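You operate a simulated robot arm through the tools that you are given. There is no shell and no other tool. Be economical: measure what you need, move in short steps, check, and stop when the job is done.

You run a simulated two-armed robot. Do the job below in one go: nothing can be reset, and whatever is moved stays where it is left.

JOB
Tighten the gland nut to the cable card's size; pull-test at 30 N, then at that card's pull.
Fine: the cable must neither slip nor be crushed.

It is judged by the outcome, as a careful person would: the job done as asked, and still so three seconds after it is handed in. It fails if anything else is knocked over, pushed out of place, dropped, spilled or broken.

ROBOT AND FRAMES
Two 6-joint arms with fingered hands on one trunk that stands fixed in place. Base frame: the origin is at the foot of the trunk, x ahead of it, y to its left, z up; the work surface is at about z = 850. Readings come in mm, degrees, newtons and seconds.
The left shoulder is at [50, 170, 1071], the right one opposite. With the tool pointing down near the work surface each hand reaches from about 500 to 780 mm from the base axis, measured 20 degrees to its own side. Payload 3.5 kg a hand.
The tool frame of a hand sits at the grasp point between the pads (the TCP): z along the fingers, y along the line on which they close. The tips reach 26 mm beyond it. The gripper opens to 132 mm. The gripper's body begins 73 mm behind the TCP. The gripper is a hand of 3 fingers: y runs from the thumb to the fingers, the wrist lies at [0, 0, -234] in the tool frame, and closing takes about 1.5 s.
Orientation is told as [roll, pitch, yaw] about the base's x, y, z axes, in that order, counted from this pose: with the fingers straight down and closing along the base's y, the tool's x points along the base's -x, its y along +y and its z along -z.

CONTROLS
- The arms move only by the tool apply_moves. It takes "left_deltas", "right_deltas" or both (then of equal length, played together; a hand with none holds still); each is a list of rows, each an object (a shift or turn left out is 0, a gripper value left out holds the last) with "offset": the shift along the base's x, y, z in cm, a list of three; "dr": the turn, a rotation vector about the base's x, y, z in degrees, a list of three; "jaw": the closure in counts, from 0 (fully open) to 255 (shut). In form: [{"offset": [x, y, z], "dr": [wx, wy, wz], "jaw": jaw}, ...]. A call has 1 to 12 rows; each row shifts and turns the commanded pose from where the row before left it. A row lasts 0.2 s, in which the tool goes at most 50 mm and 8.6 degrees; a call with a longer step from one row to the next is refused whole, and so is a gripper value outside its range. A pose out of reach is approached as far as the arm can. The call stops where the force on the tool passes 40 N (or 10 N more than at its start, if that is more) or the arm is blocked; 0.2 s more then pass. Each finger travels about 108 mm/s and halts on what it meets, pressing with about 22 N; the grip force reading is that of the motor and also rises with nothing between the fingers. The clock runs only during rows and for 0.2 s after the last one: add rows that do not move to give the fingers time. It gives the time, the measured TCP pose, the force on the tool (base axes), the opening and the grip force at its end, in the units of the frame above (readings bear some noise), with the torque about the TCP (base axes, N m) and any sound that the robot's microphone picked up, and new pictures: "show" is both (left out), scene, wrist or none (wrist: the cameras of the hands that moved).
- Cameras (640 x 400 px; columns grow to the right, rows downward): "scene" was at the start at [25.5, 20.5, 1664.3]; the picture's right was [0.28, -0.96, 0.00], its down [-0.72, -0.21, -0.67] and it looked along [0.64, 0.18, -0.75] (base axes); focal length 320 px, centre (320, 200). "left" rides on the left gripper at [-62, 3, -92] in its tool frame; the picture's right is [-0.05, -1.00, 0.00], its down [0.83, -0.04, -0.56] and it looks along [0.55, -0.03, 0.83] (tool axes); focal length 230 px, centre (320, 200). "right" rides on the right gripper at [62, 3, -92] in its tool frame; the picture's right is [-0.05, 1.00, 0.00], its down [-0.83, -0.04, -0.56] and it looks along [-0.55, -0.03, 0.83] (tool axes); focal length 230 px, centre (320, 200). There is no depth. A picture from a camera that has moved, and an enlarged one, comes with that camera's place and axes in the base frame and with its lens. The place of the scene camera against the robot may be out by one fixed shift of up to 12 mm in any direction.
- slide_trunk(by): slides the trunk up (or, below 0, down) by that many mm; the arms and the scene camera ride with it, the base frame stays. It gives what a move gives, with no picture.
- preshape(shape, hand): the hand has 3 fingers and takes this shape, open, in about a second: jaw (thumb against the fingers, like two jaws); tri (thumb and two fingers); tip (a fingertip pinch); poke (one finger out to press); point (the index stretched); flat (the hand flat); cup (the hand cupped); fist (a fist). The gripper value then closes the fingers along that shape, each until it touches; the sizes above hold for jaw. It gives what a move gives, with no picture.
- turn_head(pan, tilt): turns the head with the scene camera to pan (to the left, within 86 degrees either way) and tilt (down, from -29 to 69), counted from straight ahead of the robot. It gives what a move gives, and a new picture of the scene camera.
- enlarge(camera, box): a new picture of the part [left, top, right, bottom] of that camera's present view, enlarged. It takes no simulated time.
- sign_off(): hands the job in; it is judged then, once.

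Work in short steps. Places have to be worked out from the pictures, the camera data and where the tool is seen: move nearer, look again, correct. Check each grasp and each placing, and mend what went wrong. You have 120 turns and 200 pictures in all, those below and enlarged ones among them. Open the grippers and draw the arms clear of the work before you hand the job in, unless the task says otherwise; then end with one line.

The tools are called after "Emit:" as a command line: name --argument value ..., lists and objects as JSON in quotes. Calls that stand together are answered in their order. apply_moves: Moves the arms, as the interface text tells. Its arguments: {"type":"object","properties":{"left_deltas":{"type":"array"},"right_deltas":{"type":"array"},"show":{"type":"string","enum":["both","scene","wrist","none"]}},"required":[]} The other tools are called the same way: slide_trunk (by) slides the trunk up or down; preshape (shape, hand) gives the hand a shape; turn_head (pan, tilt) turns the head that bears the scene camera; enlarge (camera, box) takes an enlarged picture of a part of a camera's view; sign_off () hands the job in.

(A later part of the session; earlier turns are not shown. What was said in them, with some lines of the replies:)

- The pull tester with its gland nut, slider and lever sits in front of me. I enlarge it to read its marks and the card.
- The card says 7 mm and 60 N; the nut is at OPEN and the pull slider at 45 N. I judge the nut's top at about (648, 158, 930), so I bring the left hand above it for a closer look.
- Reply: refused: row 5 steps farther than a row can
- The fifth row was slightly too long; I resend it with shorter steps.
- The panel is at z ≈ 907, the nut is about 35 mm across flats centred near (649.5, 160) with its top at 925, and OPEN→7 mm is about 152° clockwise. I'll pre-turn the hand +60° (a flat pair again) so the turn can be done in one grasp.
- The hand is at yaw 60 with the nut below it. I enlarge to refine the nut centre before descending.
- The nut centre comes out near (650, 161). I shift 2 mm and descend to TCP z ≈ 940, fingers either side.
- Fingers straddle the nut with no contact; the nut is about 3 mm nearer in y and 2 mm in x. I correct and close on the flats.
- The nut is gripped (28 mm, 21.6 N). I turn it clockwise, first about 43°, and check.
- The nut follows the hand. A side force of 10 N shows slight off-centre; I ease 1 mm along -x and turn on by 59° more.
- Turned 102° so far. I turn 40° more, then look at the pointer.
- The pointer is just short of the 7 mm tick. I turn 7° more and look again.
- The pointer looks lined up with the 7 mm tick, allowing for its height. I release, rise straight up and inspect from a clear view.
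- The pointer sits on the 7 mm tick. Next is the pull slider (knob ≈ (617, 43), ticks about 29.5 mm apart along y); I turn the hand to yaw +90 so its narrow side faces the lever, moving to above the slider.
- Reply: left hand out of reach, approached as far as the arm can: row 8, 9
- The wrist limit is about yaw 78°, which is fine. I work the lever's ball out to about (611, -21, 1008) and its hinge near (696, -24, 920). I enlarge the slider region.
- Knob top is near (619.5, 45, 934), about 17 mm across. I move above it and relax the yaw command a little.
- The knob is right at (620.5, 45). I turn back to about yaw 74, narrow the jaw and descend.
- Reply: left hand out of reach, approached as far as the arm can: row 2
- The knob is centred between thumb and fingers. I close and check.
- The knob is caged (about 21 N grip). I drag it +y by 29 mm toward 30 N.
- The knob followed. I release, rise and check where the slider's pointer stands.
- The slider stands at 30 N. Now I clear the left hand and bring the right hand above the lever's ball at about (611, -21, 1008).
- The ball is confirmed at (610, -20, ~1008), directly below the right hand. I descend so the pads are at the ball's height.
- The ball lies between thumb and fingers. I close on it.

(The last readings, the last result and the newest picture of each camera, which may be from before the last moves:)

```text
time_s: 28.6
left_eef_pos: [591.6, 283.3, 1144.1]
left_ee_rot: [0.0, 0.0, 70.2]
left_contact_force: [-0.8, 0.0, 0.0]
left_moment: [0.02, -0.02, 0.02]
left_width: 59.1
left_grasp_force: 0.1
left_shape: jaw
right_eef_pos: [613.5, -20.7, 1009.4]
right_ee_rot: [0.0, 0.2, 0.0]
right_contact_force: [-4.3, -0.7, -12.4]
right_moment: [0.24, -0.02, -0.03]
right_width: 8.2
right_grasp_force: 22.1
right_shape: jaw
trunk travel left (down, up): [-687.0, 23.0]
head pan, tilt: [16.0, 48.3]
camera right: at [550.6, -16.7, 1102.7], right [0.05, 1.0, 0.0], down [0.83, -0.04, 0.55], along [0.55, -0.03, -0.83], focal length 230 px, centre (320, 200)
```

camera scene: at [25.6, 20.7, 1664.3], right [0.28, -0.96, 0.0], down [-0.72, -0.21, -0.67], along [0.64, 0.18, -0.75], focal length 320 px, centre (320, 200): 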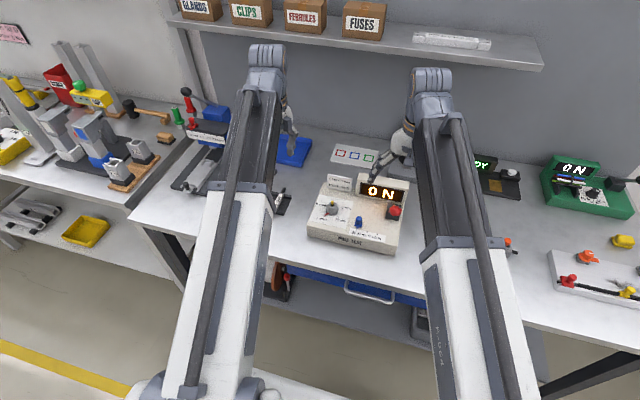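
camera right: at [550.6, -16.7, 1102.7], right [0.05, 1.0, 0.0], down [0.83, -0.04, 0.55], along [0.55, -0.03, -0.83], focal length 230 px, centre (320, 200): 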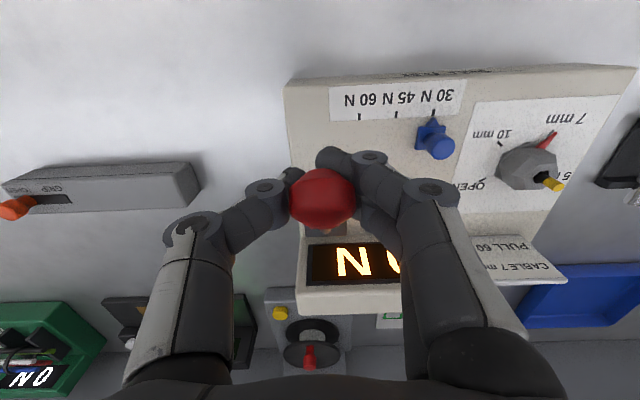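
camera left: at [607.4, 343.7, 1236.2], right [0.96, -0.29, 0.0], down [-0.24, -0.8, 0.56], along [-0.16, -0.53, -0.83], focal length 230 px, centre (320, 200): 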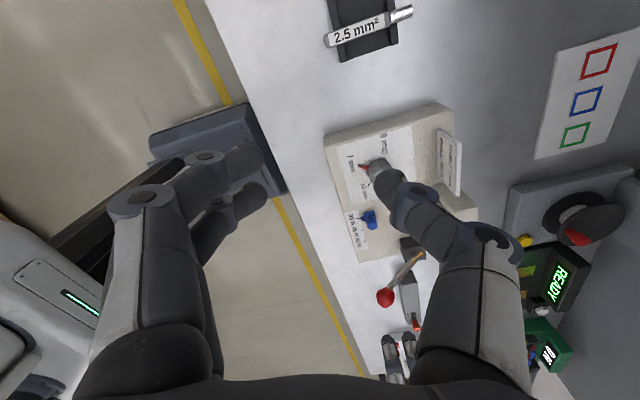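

The ball is held between the fingers. I pull it toward the robot and down, along the hinge's arc, in small steps, and watch the forces and the display.

Emit:
apply_moves --right_deltas '[{"offset": [-0.4, 0, -0.35]}, {"offset": [-0.4, 0, -0.4]}, {"offset": [-0.4, 0, -0.4]}]' --show "wrist"

```text
time_s: 29.4
left_eef_pos: [591.2, 284.3, 1143.6]
left_ee_rot: [0.0, 0.0, 70.2]
left_contact_force: [-0.2, 0.1, 0.9]
left_moment: [-0.03, 0.04, -0.04]
left_width: 59.0
left_grasp_force: 0.0
left_shape: jaw
right_eef_pos: [599.2, -19.9, 998.3]
right_ee_rot: [-0.1, -0.2, 0.2]
right_contact_force: [0.5, 0.0, 0.2]
right_moment: [0.0, -0.01, 0.0]
right_width: 3.9
right_grasp_force: 21.9
right_shape: jaw
trunk travel left (down, up): [-687.0, 23.0]
head pan, tilt: [16.0, 48.3]
camera right: at [537.4, -16.7, 1092.2], right [0.05, 1.0, 0.0], down [0.83, -0.04, 0.56], along [0.56, -0.03, -0.83], focal length 230 px, centre (320, 200)
```

right: 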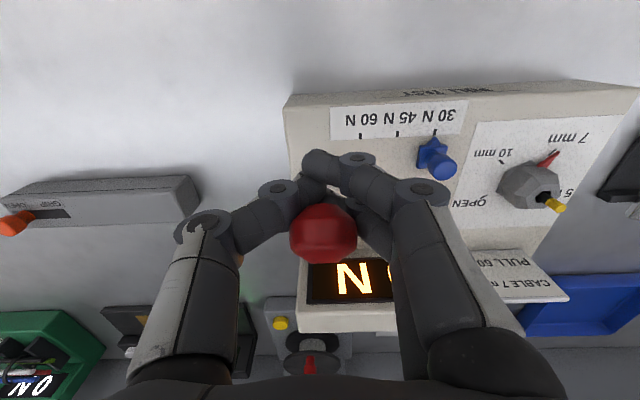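

The hand slid off the ball: the tips had closed below its middle. I open, go back with the TCP about 1.5 cm higher, and look.

Emit:
apply_moves --right_deltas '[{"jaw": 90}, {}, {}, {"offset": [0, 0, 2.4]}, {"offset": [1.7, 0, 0]}, {}]' --show "both"

```text
time_s: 30.8
left_eef_pos: [590.7, 282.8, 1143.8]
left_ee_rot: [0.0, 0.0, 70.2]
left_contact_force: [-0.3, 0.3, -0.5]
left_moment: [0.01, 0.01, 0.0]
left_width: 59.1
left_grasp_force: 0.1
left_shape: jaw
right_eef_pos: [615.6, -20.5, 1021.6]
right_ee_rot: [0.0, -0.1, 0.1]
right_contact_force: [0.0, -0.6, -0.5]
right_moment: [0.01, 0.02, -0.02]
right_width: 85.4
right_grasp_force: 0.0
right_shape: jaw
trunk travel left (down, up): [-687.0, 23.0]
head pan, tilt: [16.0, 48.3]
camera scene: at [25.4, 20.5, 1664.3], right [0.28, -0.96, 0.0], down [-0.72, -0.21, -0.67], along [0.64, 0.18, -0.75], focal length 320 px, centre (320, 200)
camera right: at [554.0, -16.9, 1115.4], right [0.05, 1.0, 0.0], down [0.83, -0.04, 0.56], along [0.55, -0.03, -0.83], focal length 230 px, centre (320, 200)
```

scene: 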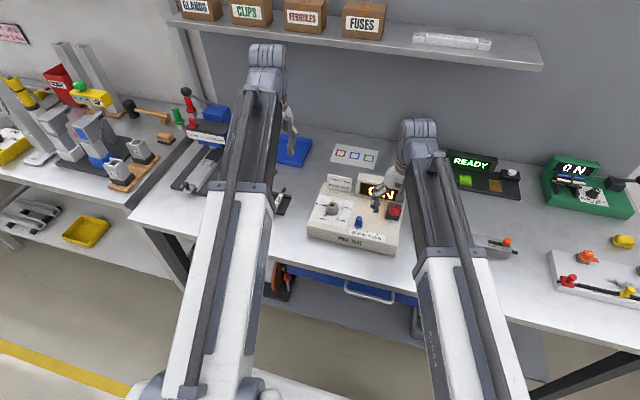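
right: 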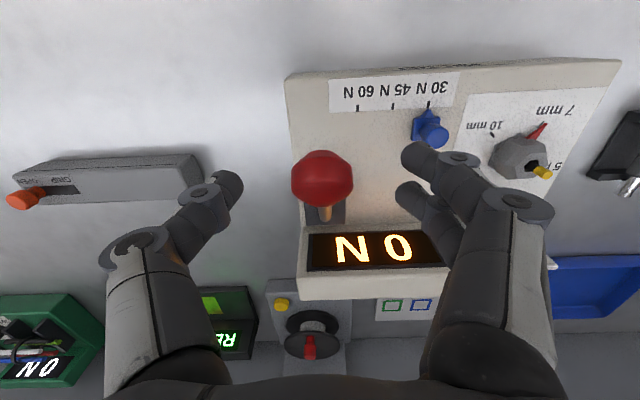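

Re-triangulating with the newer views puts the ball at (608, -20, 1016), higher than I thought. I adjust and close again.

Emit:
apply_moves --right_deltas '[{"offset": [-0.7, 0.1, 0.9]}, {"jaw": 150}, {"jaw": 200}, {"jaw": 255}, {}, {}, {}]' --show "wrist"

```text
time_s: 32.4
left_eef_pos: [590.4, 284.1, 1143.8]
left_ee_rot: [0.0, 0.0, 70.2]
left_contact_force: [-0.1, -0.2, -0.4]
left_moment: [0.0, 0.01, -0.02]
left_width: 59.2
left_grasp_force: 0.0
left_shape: jaw
right_eef_pos: [608.3, -20.2, 1030.4]
right_ee_rot: [-0.1, -0.1, 0.1]
right_contact_force: [-1.7, -1.1, -0.5]
right_moment: [-0.07, 0.03, 0.1]
right_width: 20.9
right_grasp_force: 22.2
right_shape: jaw
trunk travel left (down, up): [-687.0, 23.0]
head pan, tilt: [16.0, 48.3]
camera right: at [546.9, -15.8, 1124.7], right [0.05, 1.0, 0.0], down [0.83, -0.04, 0.56], along [0.55, -0.03, -0.83], focal length 230 px, centre (320, 200)
```

right: 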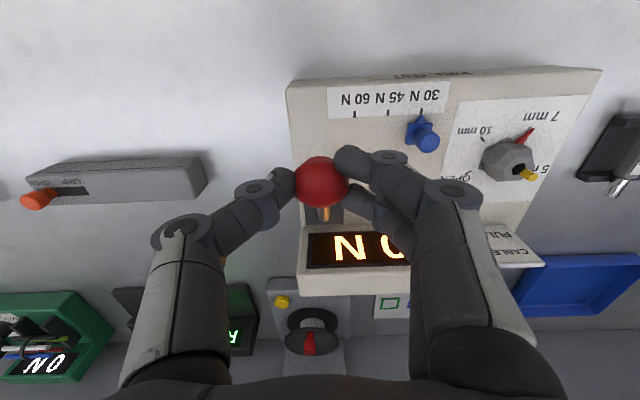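

A good central grip now (21 mm, almost no side force). I pull along the arc again, a short way.

Emit:
apply_moves --right_deltas '[{"offset": [-0.3, 0, -0.27]}, {"offset": [-0.3, 0, -0.28]}, {"offset": [-0.3, 0, -0.29]}]' --show "wrist"

```text
time_s: 33.2
left_eef_pos: [591.6, 282.5, 1144.4]
left_ee_rot: [0.0, 0.0, 70.2]
left_contact_force: [-0.6, 0.1, 0.2]
left_moment: [0.0, 0.01, -0.02]
left_width: 59.1
left_grasp_force: 0.0
left_shape: jaw
right_eef_pos: [600.0, -20.9, 1021.2]
right_ee_rot: [0.0, 0.0, 0.0]
right_contact_force: [5.0, -0.4, -0.6]
right_moment: [-0.03, -0.16, 0.07]
right_width: 21.1
right_grasp_force: 21.6
right_shape: jaw
trunk travel left (down, up): [-687.0, 23.0]
head pan, tilt: [16.0, 48.3]
camera right: at [539.0, -15.6, 1116.3], right [0.05, 1.0, 0.0], down [0.83, -0.04, 0.56], along [0.56, -0.03, -0.83], focal length 230 px, centre (320, 200)
```

right: 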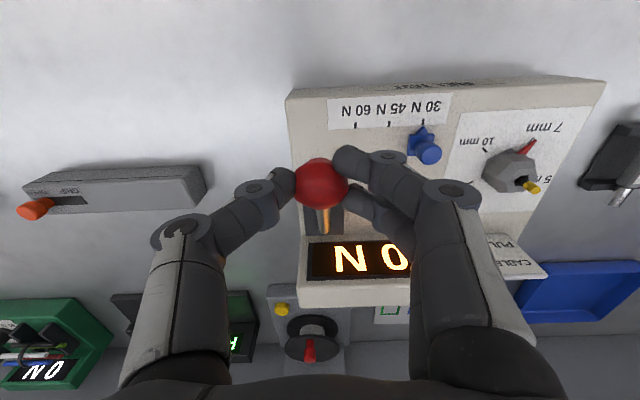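

The lever follows with a gentle spring force. I continue along the arc for about 12° more.

Emit:
apply_moves --right_deltas '[{"offset": [-0.44, 0, -0.52]}, {"offset": [-0.42, 0, -0.54]}, {"offset": [-0.38, 0, -0.56]}, {"offset": [-0.36, 0, -0.58]}]' --show "wrist"

```text
time_s: 34.2
left_eef_pos: [590.1, 283.3, 1143.9]
left_ee_rot: [0.0, 0.2, 70.3]
left_contact_force: [0.1, -0.4, 1.0]
left_moment: [0.0, -0.01, 0.0]
left_width: 59.1
left_grasp_force: 0.0
left_shape: jaw
right_eef_pos: [585.8, -19.7, 1000.7]
right_ee_rot: [0.0, 0.0, 0.0]
right_contact_force: [8.6, 1.3, -0.4]
right_moment: [0.1, -0.25, -0.12]
right_width: 19.0
right_grasp_force: 22.3
right_shape: jaw
trunk travel left (down, up): [-687.0, 23.0]
head pan, tilt: [16.0, 48.3]
camera right: at [523.0, -16.3, 1094.6], right [0.05, 1.0, 0.0], down [0.83, -0.04, 0.56], along [0.56, -0.03, -0.83], focal length 230 px, centre (320, 200)
```

right: 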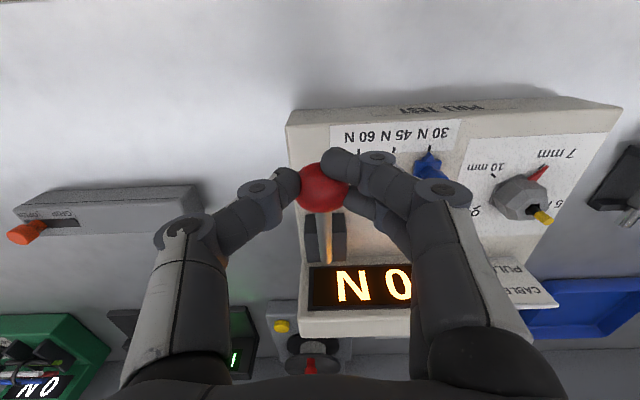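

The ball follows, with a growing +x force, so my arc runs a bit far toward the robot. I go on more steeply down.

Emit:
apply_moves --right_deltas '[{"offset": [-0.15, 0, -0.6]}, {"offset": [-0.15, 0, -0.6]}, {"offset": [-0.15, 0, -0.6]}, {"offset": [-0.1, 0, -0.6]}]' --show "wrist"

```text
time_s: 35.2
left_eef_pos: [590.7, 283.1, 1143.1]
left_ee_rot: [0.0, 0.1, 70.2]
left_contact_force: [0.3, 1.0, -0.2]
left_moment: [0.01, 0.02, -0.01]
left_width: 59.2
left_grasp_force: 0.0
left_shape: jaw
right_eef_pos: [577.6, -20.0, 977.1]
right_ee_rot: [0.0, 0.0, -0.1]
right_contact_force: [3.8, -2.1, 10.4]
right_moment: [0.06, -0.29, -0.04]
right_width: 19.1
right_grasp_force: 21.9
right_shape: jaw
trunk travel left (down, up): [-687.0, 23.0]
head pan, tilt: [16.0, 48.3]
camera right: at [515.7, -15.7, 1071.5], right [0.05, 1.0, 0.0], down [0.83, -0.04, 0.56], along [0.56, -0.03, -0.83], focal length 230 px, centre (320, 200)
```

right: 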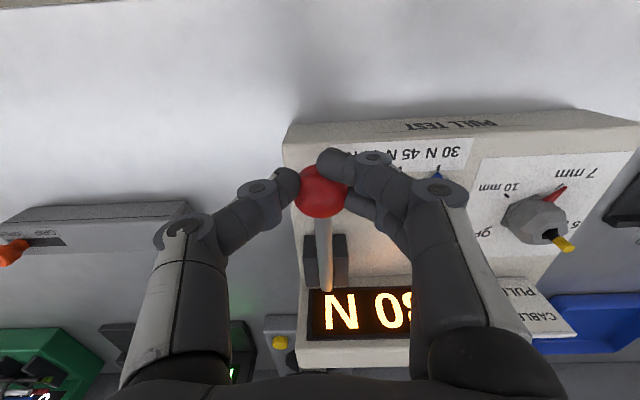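

The display seems to read 30 N now. I enlarge to check.

Emit:
enlarge --camera "right" --box '[290, 230, 450, 350]'

Emit:
enlarge --camera "scene" --box '[300, 160, 428, 260]'

```text
3.33 times, centred on (370, 290) of right
camera zoom: at [515.7, -15.7, 1071.5], right [0.05, 1.0, 0.0], down [0.83, -0.04, 0.56], along [0.56, -0.03, -0.83], focal length 767 px, centre (153, -100)
```

zoom: 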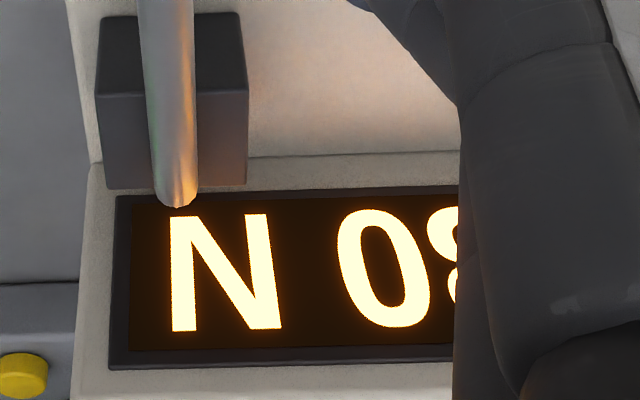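

```text
4.00 times, centred on (364, 210) of scene
camera zoom: at [24.9, 20.2, 1664.5], right [0.28, -0.96, 0.0], down [-0.72, -0.21, -0.67], along [0.64, 0.18, -0.75], focal length 1280 px, centre (144, 160)
```

zoom: 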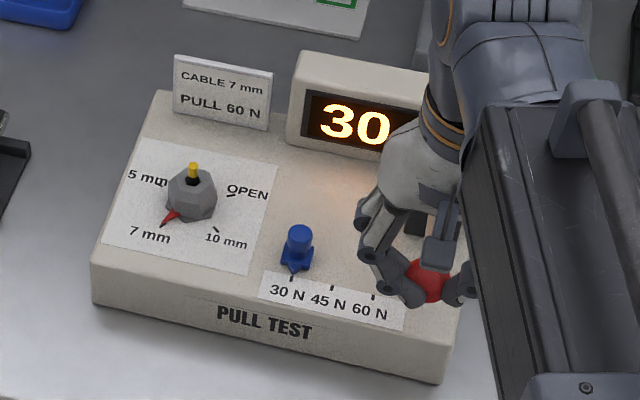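

The display reads 30 N and the cable still stands in place. I hold for a second, then guide the lever back up along the same path.

Emit:
apply_moves --right_deltas '[{"offset": [0, 0, -0.3]}, {}, {}, {}, {}]' --show "scene"

Emit:
enlarge --camera "scene" --box '[300, 160, 428, 260]'

Emit:
apply_moves --right_deltas '[{"offset": [0, 0, 0.3]}, {"offset": [0.1, 0, 0.6]}, {"offset": [0.15, 0, 0.6]}, {"offset": [0.15, 0, 0.6]}, {"offset": [0.15, 0, 0.6]}, {"offset": [0.36, 0, 0.58]}, {"offset": [0.38, 0, 0.56]}, {"offset": [0.42, 0, 0.54]}, {"offset": [0.44, 0, 0.52]}, {"offset": [0.3, 0, 0.29]}, {"offset": [0.3, 0, 0.28]}, {"offset": [0.3, 0, 0.27]}]' --show "both"

```text
time_s: 36.4
left_eef_pos: [589.2, 283.3, 1145.5]
left_ee_rot: [-0.1, 0.0, 70.1]
left_contact_force: [-0.8, -0.1, 0.2]
left_moment: [-0.01, -0.02, 0.03]
left_width: 59.2
left_grasp_force: 0.0
left_shape: jaw
right_eef_pos: [577.5, -20.4, 975.4]
right_ee_rot: [0.0, -0.1, -0.1]
right_contact_force: [6.7, -3.7, 26.3]
right_moment: [-0.02, -0.35, -0.01]
right_width: 21.0
right_grasp_force: 22.0
right_shape: jaw
trunk travel left (down, up): [-687.0, 23.0]
head pan, tilt: [16.0, 48.3]
camera scene: at [23.9, 20.1, 1664.4], right [0.28, -0.96, 0.0], down [-0.72, -0.21, -0.67], along [0.64, 0.18, -0.75], focal length 320 px, centre (320, 200)
```

scene: 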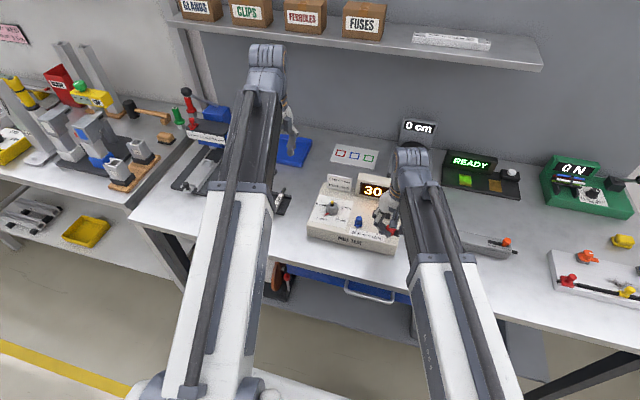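

```text
4.00 times, centred on (364, 210) of scene
camera zoom: at [23.9, 20.1, 1664.4], right [0.28, -0.96, 0.0], down [-0.72, -0.21, -0.67], along [0.64, 0.18, -0.75], focal length 1280 px, centre (144, 160)
```

zoom: 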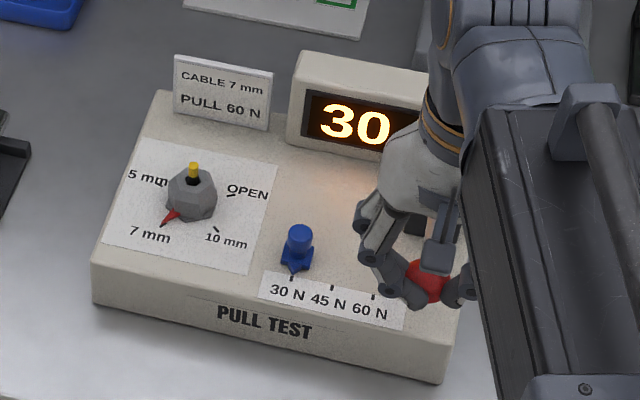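

```text
time_s: 39.0
left_eef_pos: [586.0, 282.7, 1146.2]
left_ee_rot: [-0.2, 0.0, 70.2]
left_contact_force: [-0.2, -0.1, 0.3]
left_moment: [-0.03, 0.01, 0.03]
left_width: 59.2
left_grasp_force: 0.1
left_shape: jaw
right_eef_pos: [604.4, -19.3, 1033.5]
right_ee_rot: [0.1, 0.0, 0.1]
right_contact_force: [-25.1, -2.2, 17.9]
right_moment: [-0.12, 0.74, 0.06]
right_width: 20.6
right_grasp_force: 21.6
right_shape: jaw
trunk travel left (down, up): [-687.0, 23.0]
head pan, tilt: [16.0, 48.3]
camera scene: at [20.5, 20.3, 1664.5], right [0.28, -0.96, 0.0], down [-0.72, -0.21, -0.67], along [0.64, 0.18, -0.74], focal length 320 px, centre (320, 200)
camera right: at [542.9, -15.6, 1127.8], right [0.05, 1.0, 0.0], down [0.83, -0.04, 0.55], along [0.55, -0.03, -0.83], focal length 230 px, centre (320, 200)
```

scene: 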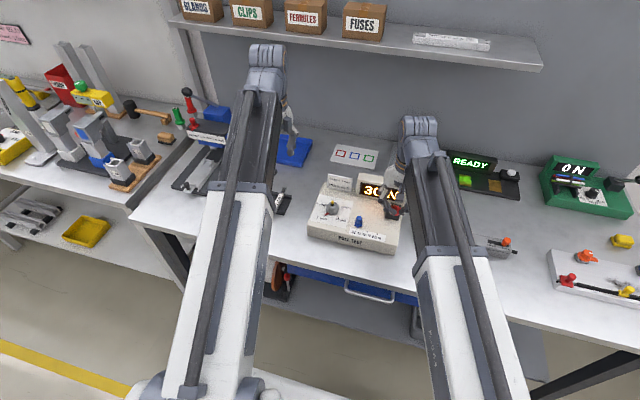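
right: 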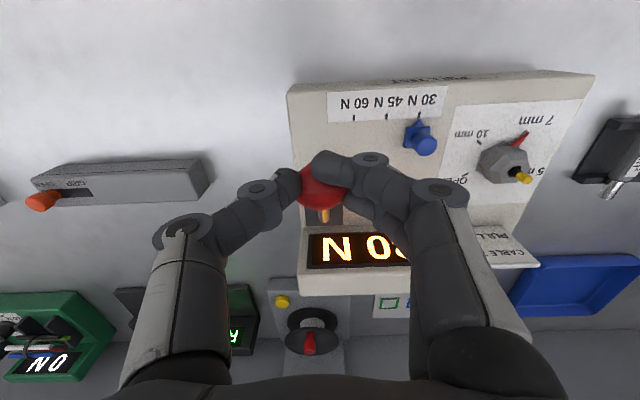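

The lever is back at its stop; 30 N is retained on the display. I ease off, open and rise clear.

Emit:
apply_moves --right_deltas '[{"offset": [-0.4, 0, 0]}, {"jaw": 90}, {}, {}, {"offset": [0, 0, 3]}, {"offset": [0, -2, 4]}, {"offset": [0, -4, 2]}, {"offset": [0, -4, 2]}, {"offset": [0, -4, 2]}, {"offset": [0, -3, 0]}]' --show "scene"

Emit:
enlarge --camera "scene" --box '[300, 160, 428, 260]'

```text
time_s: 41.2
left_eef_pos: [590.3, 283.6, 1144.4]
left_ee_rot: [0.0, -0.1, 70.2]
left_contact_force: [0.6, -0.3, 0.3]
left_moment: [-0.02, -0.01, -0.02]
left_width: 59.2
left_grasp_force: 0.0
left_shape: jaw
right_eef_pos: [603.2, -190.8, 1161.4]
right_ee_rot: [0.0, 0.0, 0.1]
right_contact_force: [-0.1, 1.0, 0.6]
right_moment: [0.01, 0.01, 0.0]
right_width: 85.1
right_grasp_force: 0.1
right_shape: jaw
trunk travel left (down, up): [-687.0, 23.0]
head pan, tilt: [16.0, 48.3]
camera scene: at [25.5, 20.2, 1664.3], right [0.28, -0.96, 0.0], down [-0.72, -0.21, -0.67], along [0.64, 0.18, -0.75], focal length 320 px, centre (320, 200)
```

scene: 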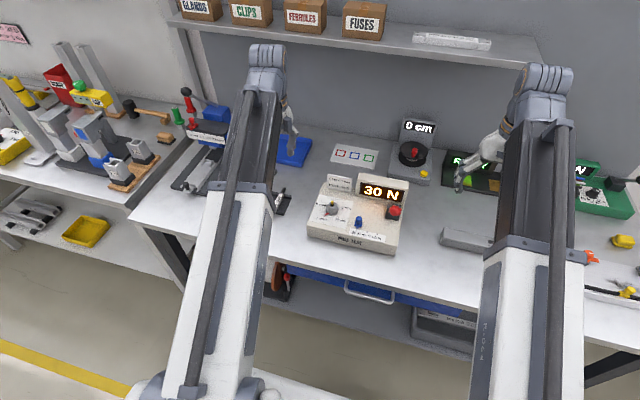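

```text
4.00 times, centred on (364, 210) of scene
camera zoom: at [25.5, 20.2, 1664.3], right [0.28, -0.96, 0.0], down [-0.72, -0.21, -0.67], along [0.64, 0.18, -0.75], focal length 1280 px, centre (144, 160)
```

zoom: 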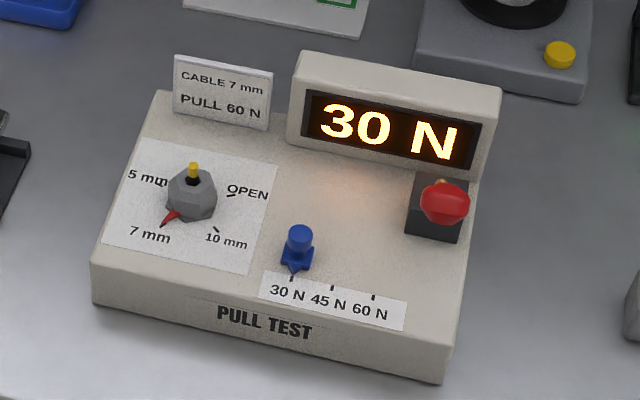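

The 30 N test passed and the cable held. For 60 N I'll push the slider from its +y side with the left fingers closed, which keeps the hand clear of the lever; I bring the left hand to beside the knob.

Emit:
apply_moves --left_deltas '[{"offset": [0.6, -3.3, -1], "jaw": 255}, {"offset": [0.6, -3.3, -2]}, {"offset": [0.6, -3.3, -3]}, {"offset": [0.6, -3.3, -3]}, {"offset": [0.6, -3.3, -3]}, {"offset": [0, 0, -2.4]}, {"offset": [0, 0, -3]}, {"offset": [0, 0, -2.6]}, {}]' --show "wrist"

Emit:
enlarge --camera "scene" --box '[300, 160, 428, 260]'

```text
time_s: 43.2
left_eef_pos: [618.9, 118.7, 941.2]
left_ee_rot: [0.0, 0.0, 70.2]
left_contact_force: [-0.2, -0.4, 0.3]
left_moment: [-0.01, 0.01, -0.03]
left_width: 0.1
left_grasp_force: 22.0
left_shape: jaw
right_eef_pos: [604.8, -191.4, 1160.4]
right_ee_rot: [0.0, 0.0, 0.1]
right_contact_force: [0.1, 0.5, 0.0]
right_moment: [0.02, -0.01, -0.03]
right_width: 85.1
right_grasp_force: 0.1
right_shape: jaw
trunk travel left (down, up): [-687.0, 23.0]
head pan, tilt: [16.0, 48.3]
camera left: at [635.7, 177.7, 1033.4], right [0.96, -0.29, 0.0], down [-0.24, -0.8, 0.56], along [-0.16, -0.53, -0.83], focal length 230 px, centre (320, 200)
```

left: 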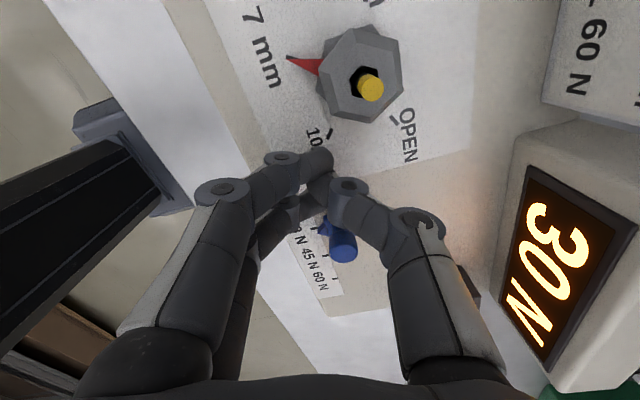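

```text
4.00 times, centred on (364, 210) of scene
camera zoom: at [25.4, 20.5, 1664.3], right [0.28, -0.96, 0.0], down [-0.72, -0.21, -0.67], along [0.64, 0.18, -0.75], focal length 1280 px, centre (144, 160)
```

zoom: 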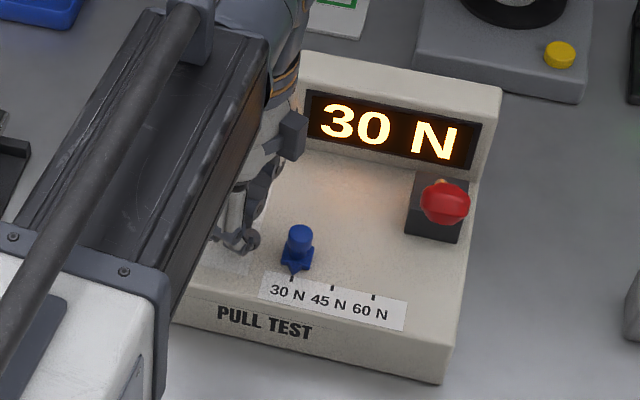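

The closed fingers are behind the knob. I push -y 4 cm and look.

Emit:
apply_moves --left_deltas '[{"offset": [0.1, -0.8, 0]}, {"offset": [0, -0.8, 0]}, {"offset": [0, -0.8, 0]}, {"offset": [0, -0.8, 0]}, {"offset": [0, -0.8, 0]}]' --show "wrist"

Emit:
enlarge --camera "scene" --box '[300, 160, 428, 260]'

```text
time_s: 44.4
left_eef_pos: [622.3, 79.3, 942.4]
left_ee_rot: [0.0, 0.0, 70.2]
left_contact_force: [0.4, 0.7, -0.7]
left_moment: [-0.02, -0.02, -0.01]
left_width: 0.0
left_grasp_force: 21.9
left_shape: jaw
right_eef_pos: [604.0, -191.2, 1161.1]
right_ee_rot: [0.0, 0.1, 0.0]
right_contact_force: [0.3, -0.2, 0.5]
right_moment: [0.01, 0.06, 0.01]
right_width: 85.2
right_grasp_force: 0.1
right_shape: jaw
trunk travel left (down, up): [-687.0, 23.0]
head pan, tilt: [16.0, 48.3]
camera left: at [638.4, 139.1, 1034.8], right [0.96, -0.29, 0.0], down [-0.24, -0.8, 0.56], along [-0.16, -0.53, -0.83], focal length 230 px, centre (320, 200)
```

left: 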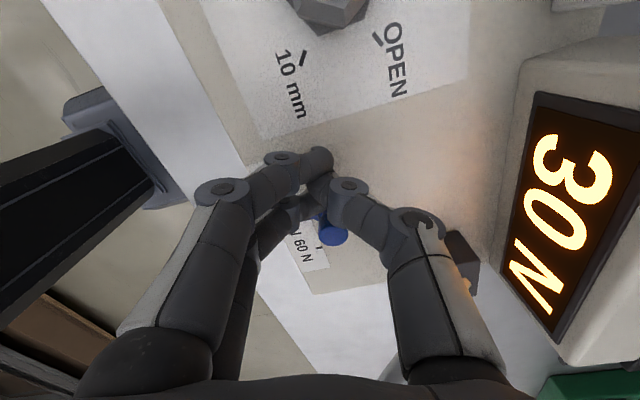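

```text
4.00 times, centred on (364, 210) of scene
camera zoom: at [25.4, 20.6, 1664.3], right [0.28, -0.96, 0.0], down [-0.72, -0.21, -0.67], along [0.64, 0.18, -0.75], focal length 1280 px, centre (144, 160)
```

zoom: 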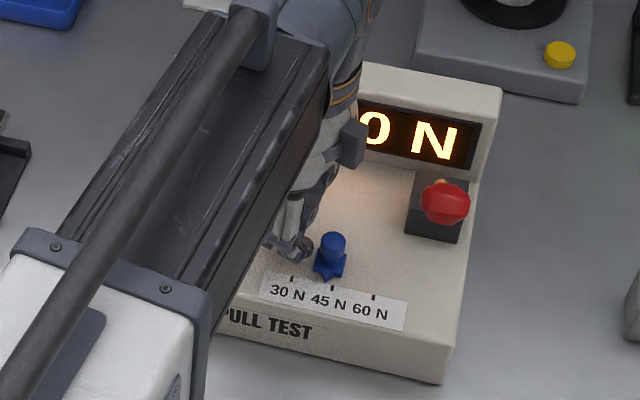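

The slider moved to about 45 N. I push 26 mm more.

Emit:
apply_moves --left_deltas '[{"offset": [0, -0.7, 0]}, {"offset": [0, -0.7, 0]}, {"offset": [0, -0.7, 0]}, {"offset": [0, -0.5, 0]}, {}]' --show "none"

Emit:
enlarge --camera "scene" --box '[350, 190, 430, 250]'

```text
time_s: 45.6
left_eef_pos: [621.8, 53.6, 942.5]
left_ee_rot: [0.1, 0.0, 70.2]
left_contact_force: [0.1, 0.2, -0.5]
left_moment: [0.01, 0.01, 0.03]
left_width: 0.0
left_grasp_force: 21.6
left_shape: jaw
right_eef_pos: [603.5, -190.0, 1160.6]
right_ee_rot: [0.0, 0.0, 0.0]
right_contact_force: [0.5, 0.1, 0.2]
right_moment: [0.05, 0.01, -0.02]
right_width: 85.1
right_grasp_force: 0.0
right_shape: jaw
trunk travel left (down, up): [-687.0, 23.0]
head pan, tilt: [16.0, 48.3]
```

```text
6.67 times, centred on (390, 220) of scene
camera zoom: at [25.5, 20.5, 1664.3], right [0.28, -0.96, 0.0], down [-0.72, -0.21, -0.67], along [0.64, 0.18, -0.75], focal length 2134 px, centre (-147, 67)
```

zoom: 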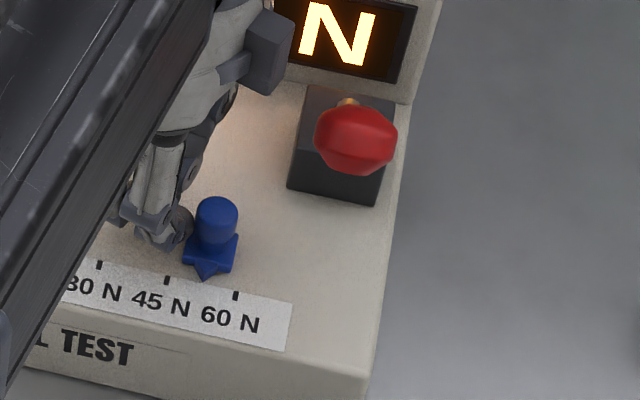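

The pointer is about 13 mm short of the 60 N tick. I push that distance.

Emit:
apply_moves --left_deltas '[{"offset": [0, -0.5, 0]}, {"offset": [0, -0.5, 0]}, {"offset": [0, -0.25, 0]}, {}]' --show "none"

Emit:
enlarge --camera "scene" --box '[350, 190, 430, 250]'

```text
time_s: 46.6
left_eef_pos: [622.2, 41.3, 944.3]
left_ee_rot: [0.0, 0.3, 69.9]
left_contact_force: [0.6, 0.0, -0.3]
left_moment: [0.0, 0.0, 0.01]
left_width: 0.0
left_grasp_force: 21.7
left_shape: jaw
right_eef_pos: [604.9, -190.1, 1161.2]
right_ee_rot: [0.0, 0.0, 0.0]
right_contact_force: [0.0, 0.6, 0.5]
right_moment: [-0.02, 0.0, 0.01]
right_width: 85.1
right_grasp_force: 0.1
right_shape: jaw
trunk travel left (down, up): [-687.0, 23.0]
head pan, tilt: [16.0, 48.3]
```

```text
6.67 times, centred on (390, 220) of scene
camera zoom: at [25.5, 20.5, 1664.3], right [0.28, -0.96, 0.0], down [-0.72, -0.21, -0.67], along [0.64, 0.18, -0.75], focal length 2134 px, centre (-147, 67)
```

zoom: 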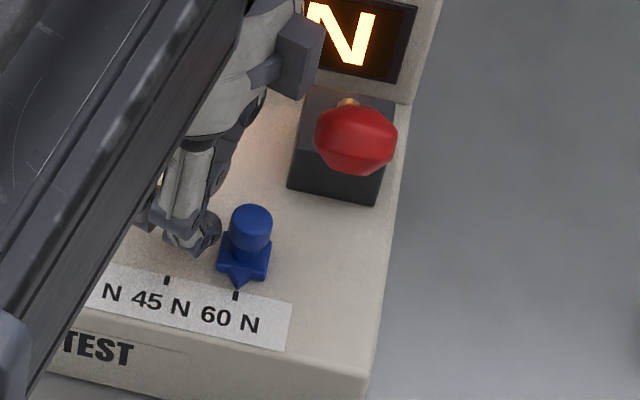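

The pointer is at the 60 N tick. I back the left hand off (+y), lift it away, and bring the right hand back over the ball.

Emit:
apply_moves --left_deltas '[{"offset": [0, 1, 0]}, {"offset": [0, 1, 3]}, {"offset": [0, 2, 4]}, {"offset": [-1, 4, 2]}, {"offset": [-1, 4, 2]}, {"offset": [-1, 4, 2]}, {"offset": [0, 4, 2]}, {"offset": [0, 4, 2]}]' --show "none"

Emit:
apply_moves --right_deltas '[{"offset": [0.1, 4, 0]}, {"offset": [0.1, 4, 0]}, {"offset": [0.1, 4, 0]}, {"offset": [0.1, 4, -1]}, {"offset": [0, 1, -3]}, {"offset": [0, 0, -3]}, {"offset": [0, 0, -3]}, {"offset": [0, 0, -3]}, {}]' --show "both"

Emit:
enlarge --camera "right" --box '[280, 60, 600, 260]'

```text
time_s: 48.4
left_eef_pos: [592.3, 282.9, 1114.3]
left_ee_rot: [0.0, 0.1, 70.2]
left_contact_force: [0.7, -0.7, -0.1]
left_moment: [0.0, -0.01, 0.01]
left_width: 0.0
left_grasp_force: 21.6
left_shape: jaw
right_eef_pos: [604.1, -190.6, 1162.4]
right_ee_rot: [0.0, 0.0, 0.0]
right_contact_force: [0.4, -0.1, 0.2]
right_moment: [0.02, 0.01, 0.02]
right_width: 84.9
right_grasp_force: 0.0
right_shape: jaw
trunk travel left (down, up): [-687.0, 23.0]
head pan, tilt: [16.0, 48.3]
```

```text
time_s: 50.4
left_eef_pos: [591.8, 282.0, 1113.1]
left_ee_rot: [0.1, 0.0, 70.3]
left_contact_force: [0.4, -0.6, 0.1]
left_moment: [0.01, -0.02, 0.01]
left_width: 0.1
left_grasp_force: 22.0
left_shape: jaw
right_eef_pos: [607.7, -21.4, 1031.6]
right_ee_rot: [0.1, -0.1, 0.1]
right_contact_force: [-0.1, -1.1, -0.4]
right_moment: [0.02, -0.03, 0.02]
right_width: 84.9
right_grasp_force: 0.1
right_shape: jaw
trunk travel left (down, up): [-687.0, 23.0]
head pan, tilt: [16.0, 48.3]
camera scene: at [25.4, 20.6, 1664.3], right [0.28, -0.96, 0.0], down [-0.72, -0.21, -0.67], along [0.64, 0.18, -0.75], focal length 320 px, centre (320, 200)
camera right: at [545.9, -17.1, 1125.5], right [0.05, 1.0, 0.0], down [0.83, -0.04, 0.56], along [0.55, -0.03, -0.83], focal length 230 px, centre (320, 200)
```

scene: 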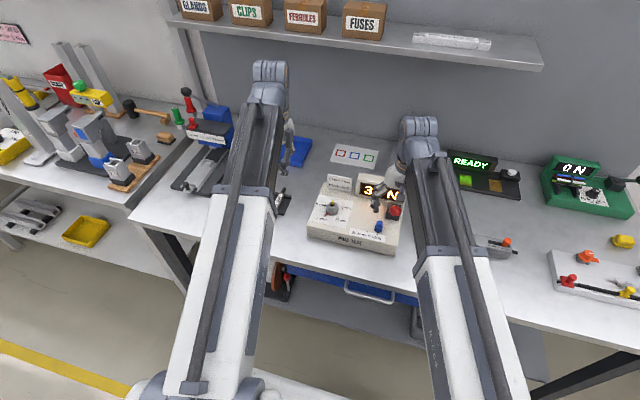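
right: 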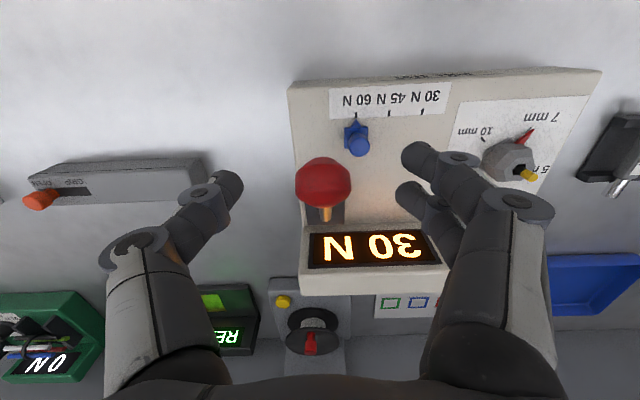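

```text
2.00 times, centred on (440, 160) of right
camera zoom: at [545.9, -17.1, 1125.5], right [0.05, 1.0, 0.0], down [0.83, -0.04, 0.56], along [0.55, -0.03, -0.83], focal length 460 px, centre (80, 280)
```

zoom: 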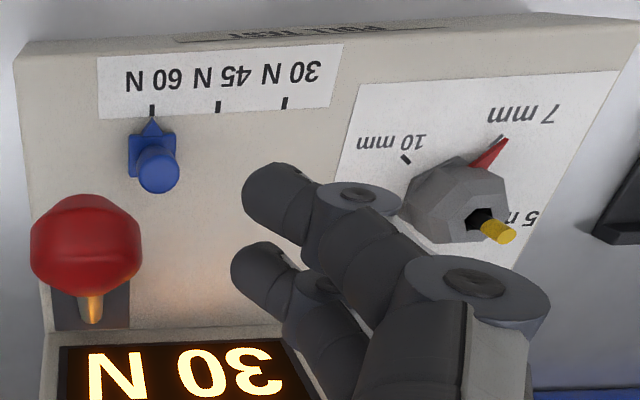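

The slider is at 60 N and the hand is at the same grasp place as before. I close on the ball.

Emit:
apply_moves --right_deltas '[{"offset": [0, 0.1, 0], "jaw": 150}, {"jaw": 200}, {"jaw": 255}, {}, {}, {}]' --show "none"

Emit:
apply_moves --right_deltas '[{"offset": [-0.3, 0, -0.27]}, {"offset": [-0.3, 0, -0.28]}, {"offset": [-0.3, 0, -0.29]}, {"offset": [-0.4, 0, -0.52]}, {"offset": [-0.36, 0, -0.54]}, {"offset": [-0.34, 0, -0.56]}, {"offset": [-0.32, 0, -0.58]}]' --show "wrist"

```text
time_s: 51.8
left_eef_pos: [592.2, 282.1, 1113.8]
left_ee_rot: [0.0, 0.0, 70.2]
left_contact_force: [0.0, 0.1, 0.6]
left_moment: [0.02, -0.01, -0.02]
left_width: 0.1
left_grasp_force: 21.9
left_shape: jaw
right_eef_pos: [608.5, -19.1, 1031.1]
right_ee_rot: [0.0, 0.0, 0.0]
right_contact_force: [-1.3, -0.7, 0.0]
right_moment: [-0.05, 0.03, 0.04]
right_width: 20.7
right_grasp_force: 21.9
right_shape: jaw
trunk travel left (down, up): [-687.0, 23.0]
head pan, tilt: [16.0, 48.3]
```

```text
time_s: 53.4
left_eef_pos: [592.7, 281.8, 1112.8]
left_ee_rot: [0.1, -0.1, 70.2]
left_contact_force: [-0.2, 0.2, 0.4]
left_moment: [0.01, 0.02, 0.03]
left_width: 0.3
left_grasp_force: 22.5
left_shape: jaw
right_eef_pos: [586.0, -20.3, 1000.7]
right_ee_rot: [0.0, 0.1, 0.0]
right_contact_force: [4.1, -1.7, 2.4]
right_moment: [0.04, -0.21, 0.04]
right_width: 19.2
right_grasp_force: 21.9
right_shape: jaw
trunk travel left (down, up): [-687.0, 23.0]
head pan, tilt: [16.0, 48.3]
camera right: at [523.3, -15.5, 1095.2], right [0.05, 1.0, 0.0], down [0.83, -0.04, 0.56], along [0.56, -0.03, -0.83], focal length 230 px, centre (320, 200)
```

right: 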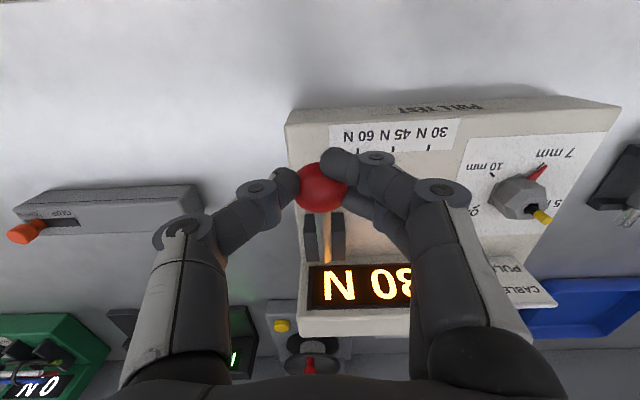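

The lever follows well. I pull the rest of the way, as in the first test.

Emit:
apply_moves --right_deltas '[{"offset": [-0.18, 0, -0.6]}, {"offset": [-0.18, 0, -0.6]}, {"offset": [-0.15, 0, -0.6]}, {"offset": [-0.1, 0, -0.6]}, {"offset": [0, 0, -0.2]}, {}, {}]' --show "none"

Emit:
enlarge --camera "scene" --box '[300, 160, 428, 260]'

```text
time_s: 55.0
left_eef_pos: [590.2, 281.5, 1114.3]
left_ee_rot: [-0.1, 0.1, 70.2]
left_contact_force: [-0.3, 0.1, -0.3]
left_moment: [0.0, -0.03, -0.02]
left_width: 0.1
left_grasp_force: 21.8
left_shape: jaw
right_eef_pos: [577.7, -19.1, 975.8]
right_ee_rot: [-0.1, -0.1, -0.1]
right_contact_force: [-1.7, -4.8, 24.4]
right_moment: [-0.08, -0.25, -0.09]
right_width: 20.6
right_grasp_force: 22.1
right_shape: jaw
trunk travel left (down, up): [-687.0, 23.0]
head pan, tilt: [16.0, 48.3]
```

```text
4.00 times, centred on (364, 210) of scene
camera zoom: at [23.1, 20.1, 1664.5], right [0.28, -0.96, 0.0], down [-0.72, -0.21, -0.67], along [0.64, 0.18, -0.75], focal length 1280 px, centre (144, 160)
```

zoom: 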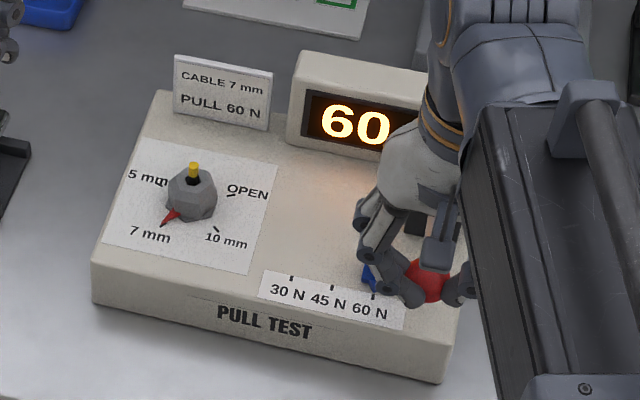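

The display reads 60 N and the cable has not slipped. I guide the lever back up, stopping a little earlier to avoid pressing on its stop.

Emit:
apply_moves --right_deltas '[{"offset": [0, 0, 0.2]}, {"offset": [0.1, 0, 0.6]}, {"offset": [0.15, 0, 0.6]}, {"offset": [0.18, 0, 0.6]}, {"offset": [0.18, 0, 0.6]}, {"offset": [0.32, 0, 0.58]}, {"offset": [0.34, 0, 0.54]}, {"offset": [0.36, 0, 0.5]}, {"offset": [0.4, 0, 0.46]}, {"offset": [0.25, 0, 0.22]}, {"offset": [0.2, 0, 0.15]}]' --show "wrist"

```text
time_s: 57.4
left_eef_pos: [588.4, 282.9, 1114.0]
left_ee_rot: [-0.2, 0.0, 70.3]
left_contact_force: [0.0, 0.3, -0.2]
left_moment: [0.0, 0.0, 0.0]
left_width: 0.1
left_grasp_force: 21.8
left_shape: jaw
right_eef_pos: [598.5, -18.5, 1027.4]
right_ee_rot: [0.0, 0.1, 0.1]
right_contact_force: [-25.8, -4.6, 17.7]
right_moment: [-0.15, 0.73, 0.03]
right_width: 20.3
right_grasp_force: 22.3
right_shape: jaw
trunk travel left (down, up): [-687.0, 23.0]
head pan, tilt: [16.0, 48.3]
camera right: at [538.2, -14.6, 1121.7], right [0.05, 1.0, 0.0], down [0.83, -0.04, 0.55], along [0.55, -0.03, -0.83], focal length 230 px, centre (320, 200)
```

right: 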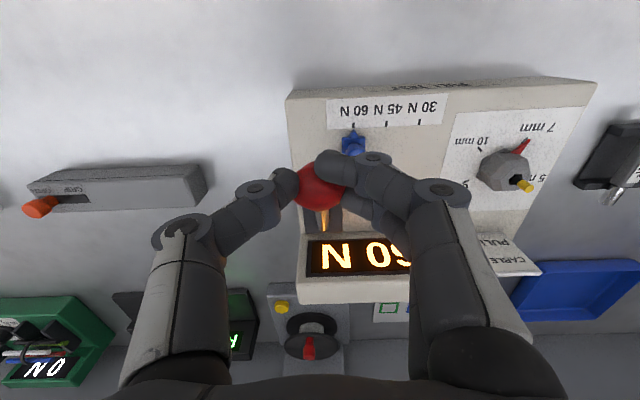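

The force is radial (the hand is slightly inside the arc). I ease outward, open, and rise.

Emit:
apply_moves --right_deltas '[{"offset": [-0.2, 0, 0.5]}, {"offset": [0, 0, 0.3]}, {"jaw": 90}, {}, {}, {"offset": [0, 0, 3]}, {"offset": [0, -2, 4]}, {"offset": [0, -4, 2]}, {"offset": [0, -4, 2]}, {"offset": [0, -4, 2]}, {"offset": [0, -3, 0]}]' --left_deltas '[{"jaw": 0}, {}, {}, {}, {}, {}, {}, {}, {}, {}, {}]' --show "scene"

Emit:
enlarge --camera "scene" --box '[300, 160, 428, 260]'

Emit:
enlarge --camera "scene" --box '[310, 185, 358, 225]'

```text
time_s: 59.8
left_eef_pos: [592.6, 283.0, 1112.1]
left_ee_rot: [0.0, 0.0, 70.2]
left_contact_force: [-0.6, 0.5, -0.6]
left_moment: [0.0, 0.0, -0.04]
left_width: 131.9
left_grasp_force: 0.2
left_shape: jaw
right_eef_pos: [604.5, -190.3, 1163.2]
right_ee_rot: [-0.1, 0.1, 0.1]
right_contact_force: [0.7, 0.5, -0.8]
right_moment: [0.0, 0.0, 0.01]
right_width: 85.3
right_grasp_force: 0.0
right_shape: jaw
trunk travel left (down, up): [-687.0, 23.0]
head pan, tilt: [16.0, 48.3]
camera scene: at [25.5, 20.2, 1664.3], right [0.28, -0.96, 0.0], down [-0.72, -0.21, -0.67], along [0.64, 0.18, -0.75], focal length 320 px, centre (320, 200)
```

scene: 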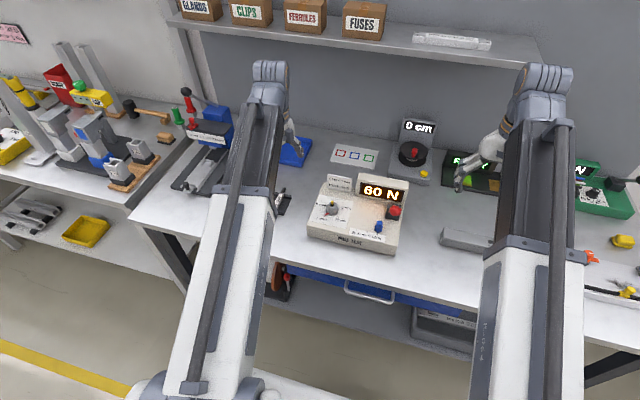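

```text
4.00 times, centred on (364, 210) of scene
camera zoom: at [25.5, 20.2, 1664.3], right [0.28, -0.96, 0.0], down [-0.72, -0.21, -0.67], along [0.64, 0.18, -0.75], focal length 1280 px, centre (144, 160)
```

zoom: 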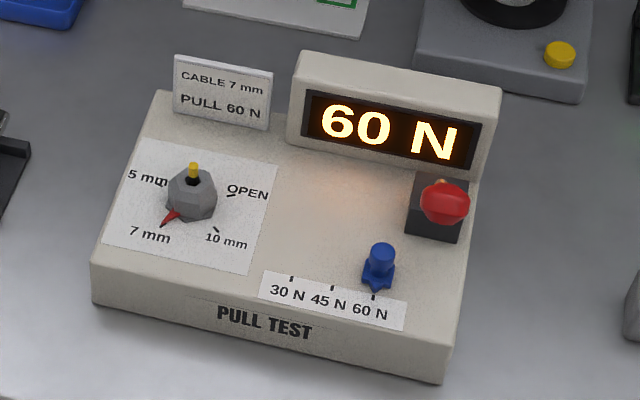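

```text
10.00 times, centred on (334, 205) of scene
camera zoom: at [25.5, 20.2, 1664.3], right [0.28, -0.96, 0.0], down [-0.72, -0.21, -0.67], along [0.64, 0.18, -0.75], focal length 3201 px, centre (180, 150)
```

zoom: 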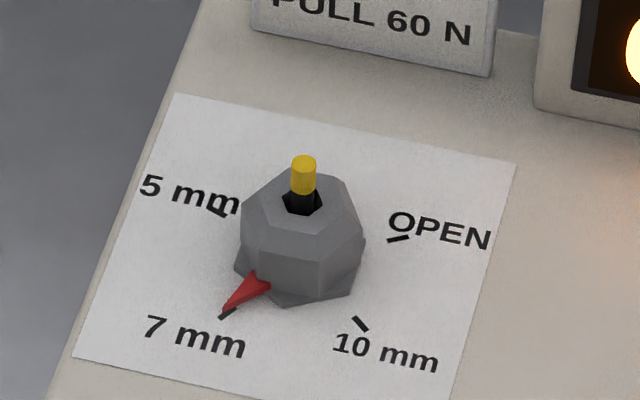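

Both tests passed: 30 N, then 60 N. The nut is at 7 mm, the cable is unmoved, the lever is back at rest and the arms are clear. I open the right hand fully and then hand in.

Emit:
apply_moves --right_deltas '[{"jaw": 0}, {}, {}, {}]' --show "none"

Emit:
sign_off

```text
time_s: 60.8
left_eef_pos: [591.3, 282.1, 1112.7]
left_ee_rot: [0.0, 0.1, 70.2]
left_contact_force: [-0.1, -0.7, -0.5]
left_moment: [-0.02, 0.01, 0.02]
left_width: 131.8
left_grasp_force: 0.0
left_shape: jaw
right_eef_pos: [603.7, -188.9, 1162.3]
right_ee_rot: [-0.1, 0.0, 0.0]
right_contact_force: [-0.3, 0.1, 0.3]
right_moment: [-0.01, -0.02, -0.02]
right_width: 131.8
right_grasp_force: 0.0
right_shape: jaw
trunk travel left (down, up): [-687.0, 23.0]
head pan, tilt: [16.0, 48.3]
```

```text
The job is handed in.
```

The gland nut is tightened to the card's 7 mm and pull-tested at 30 N, then at the card's 60 N; in the pictures the cable shows no slip and no crushing.
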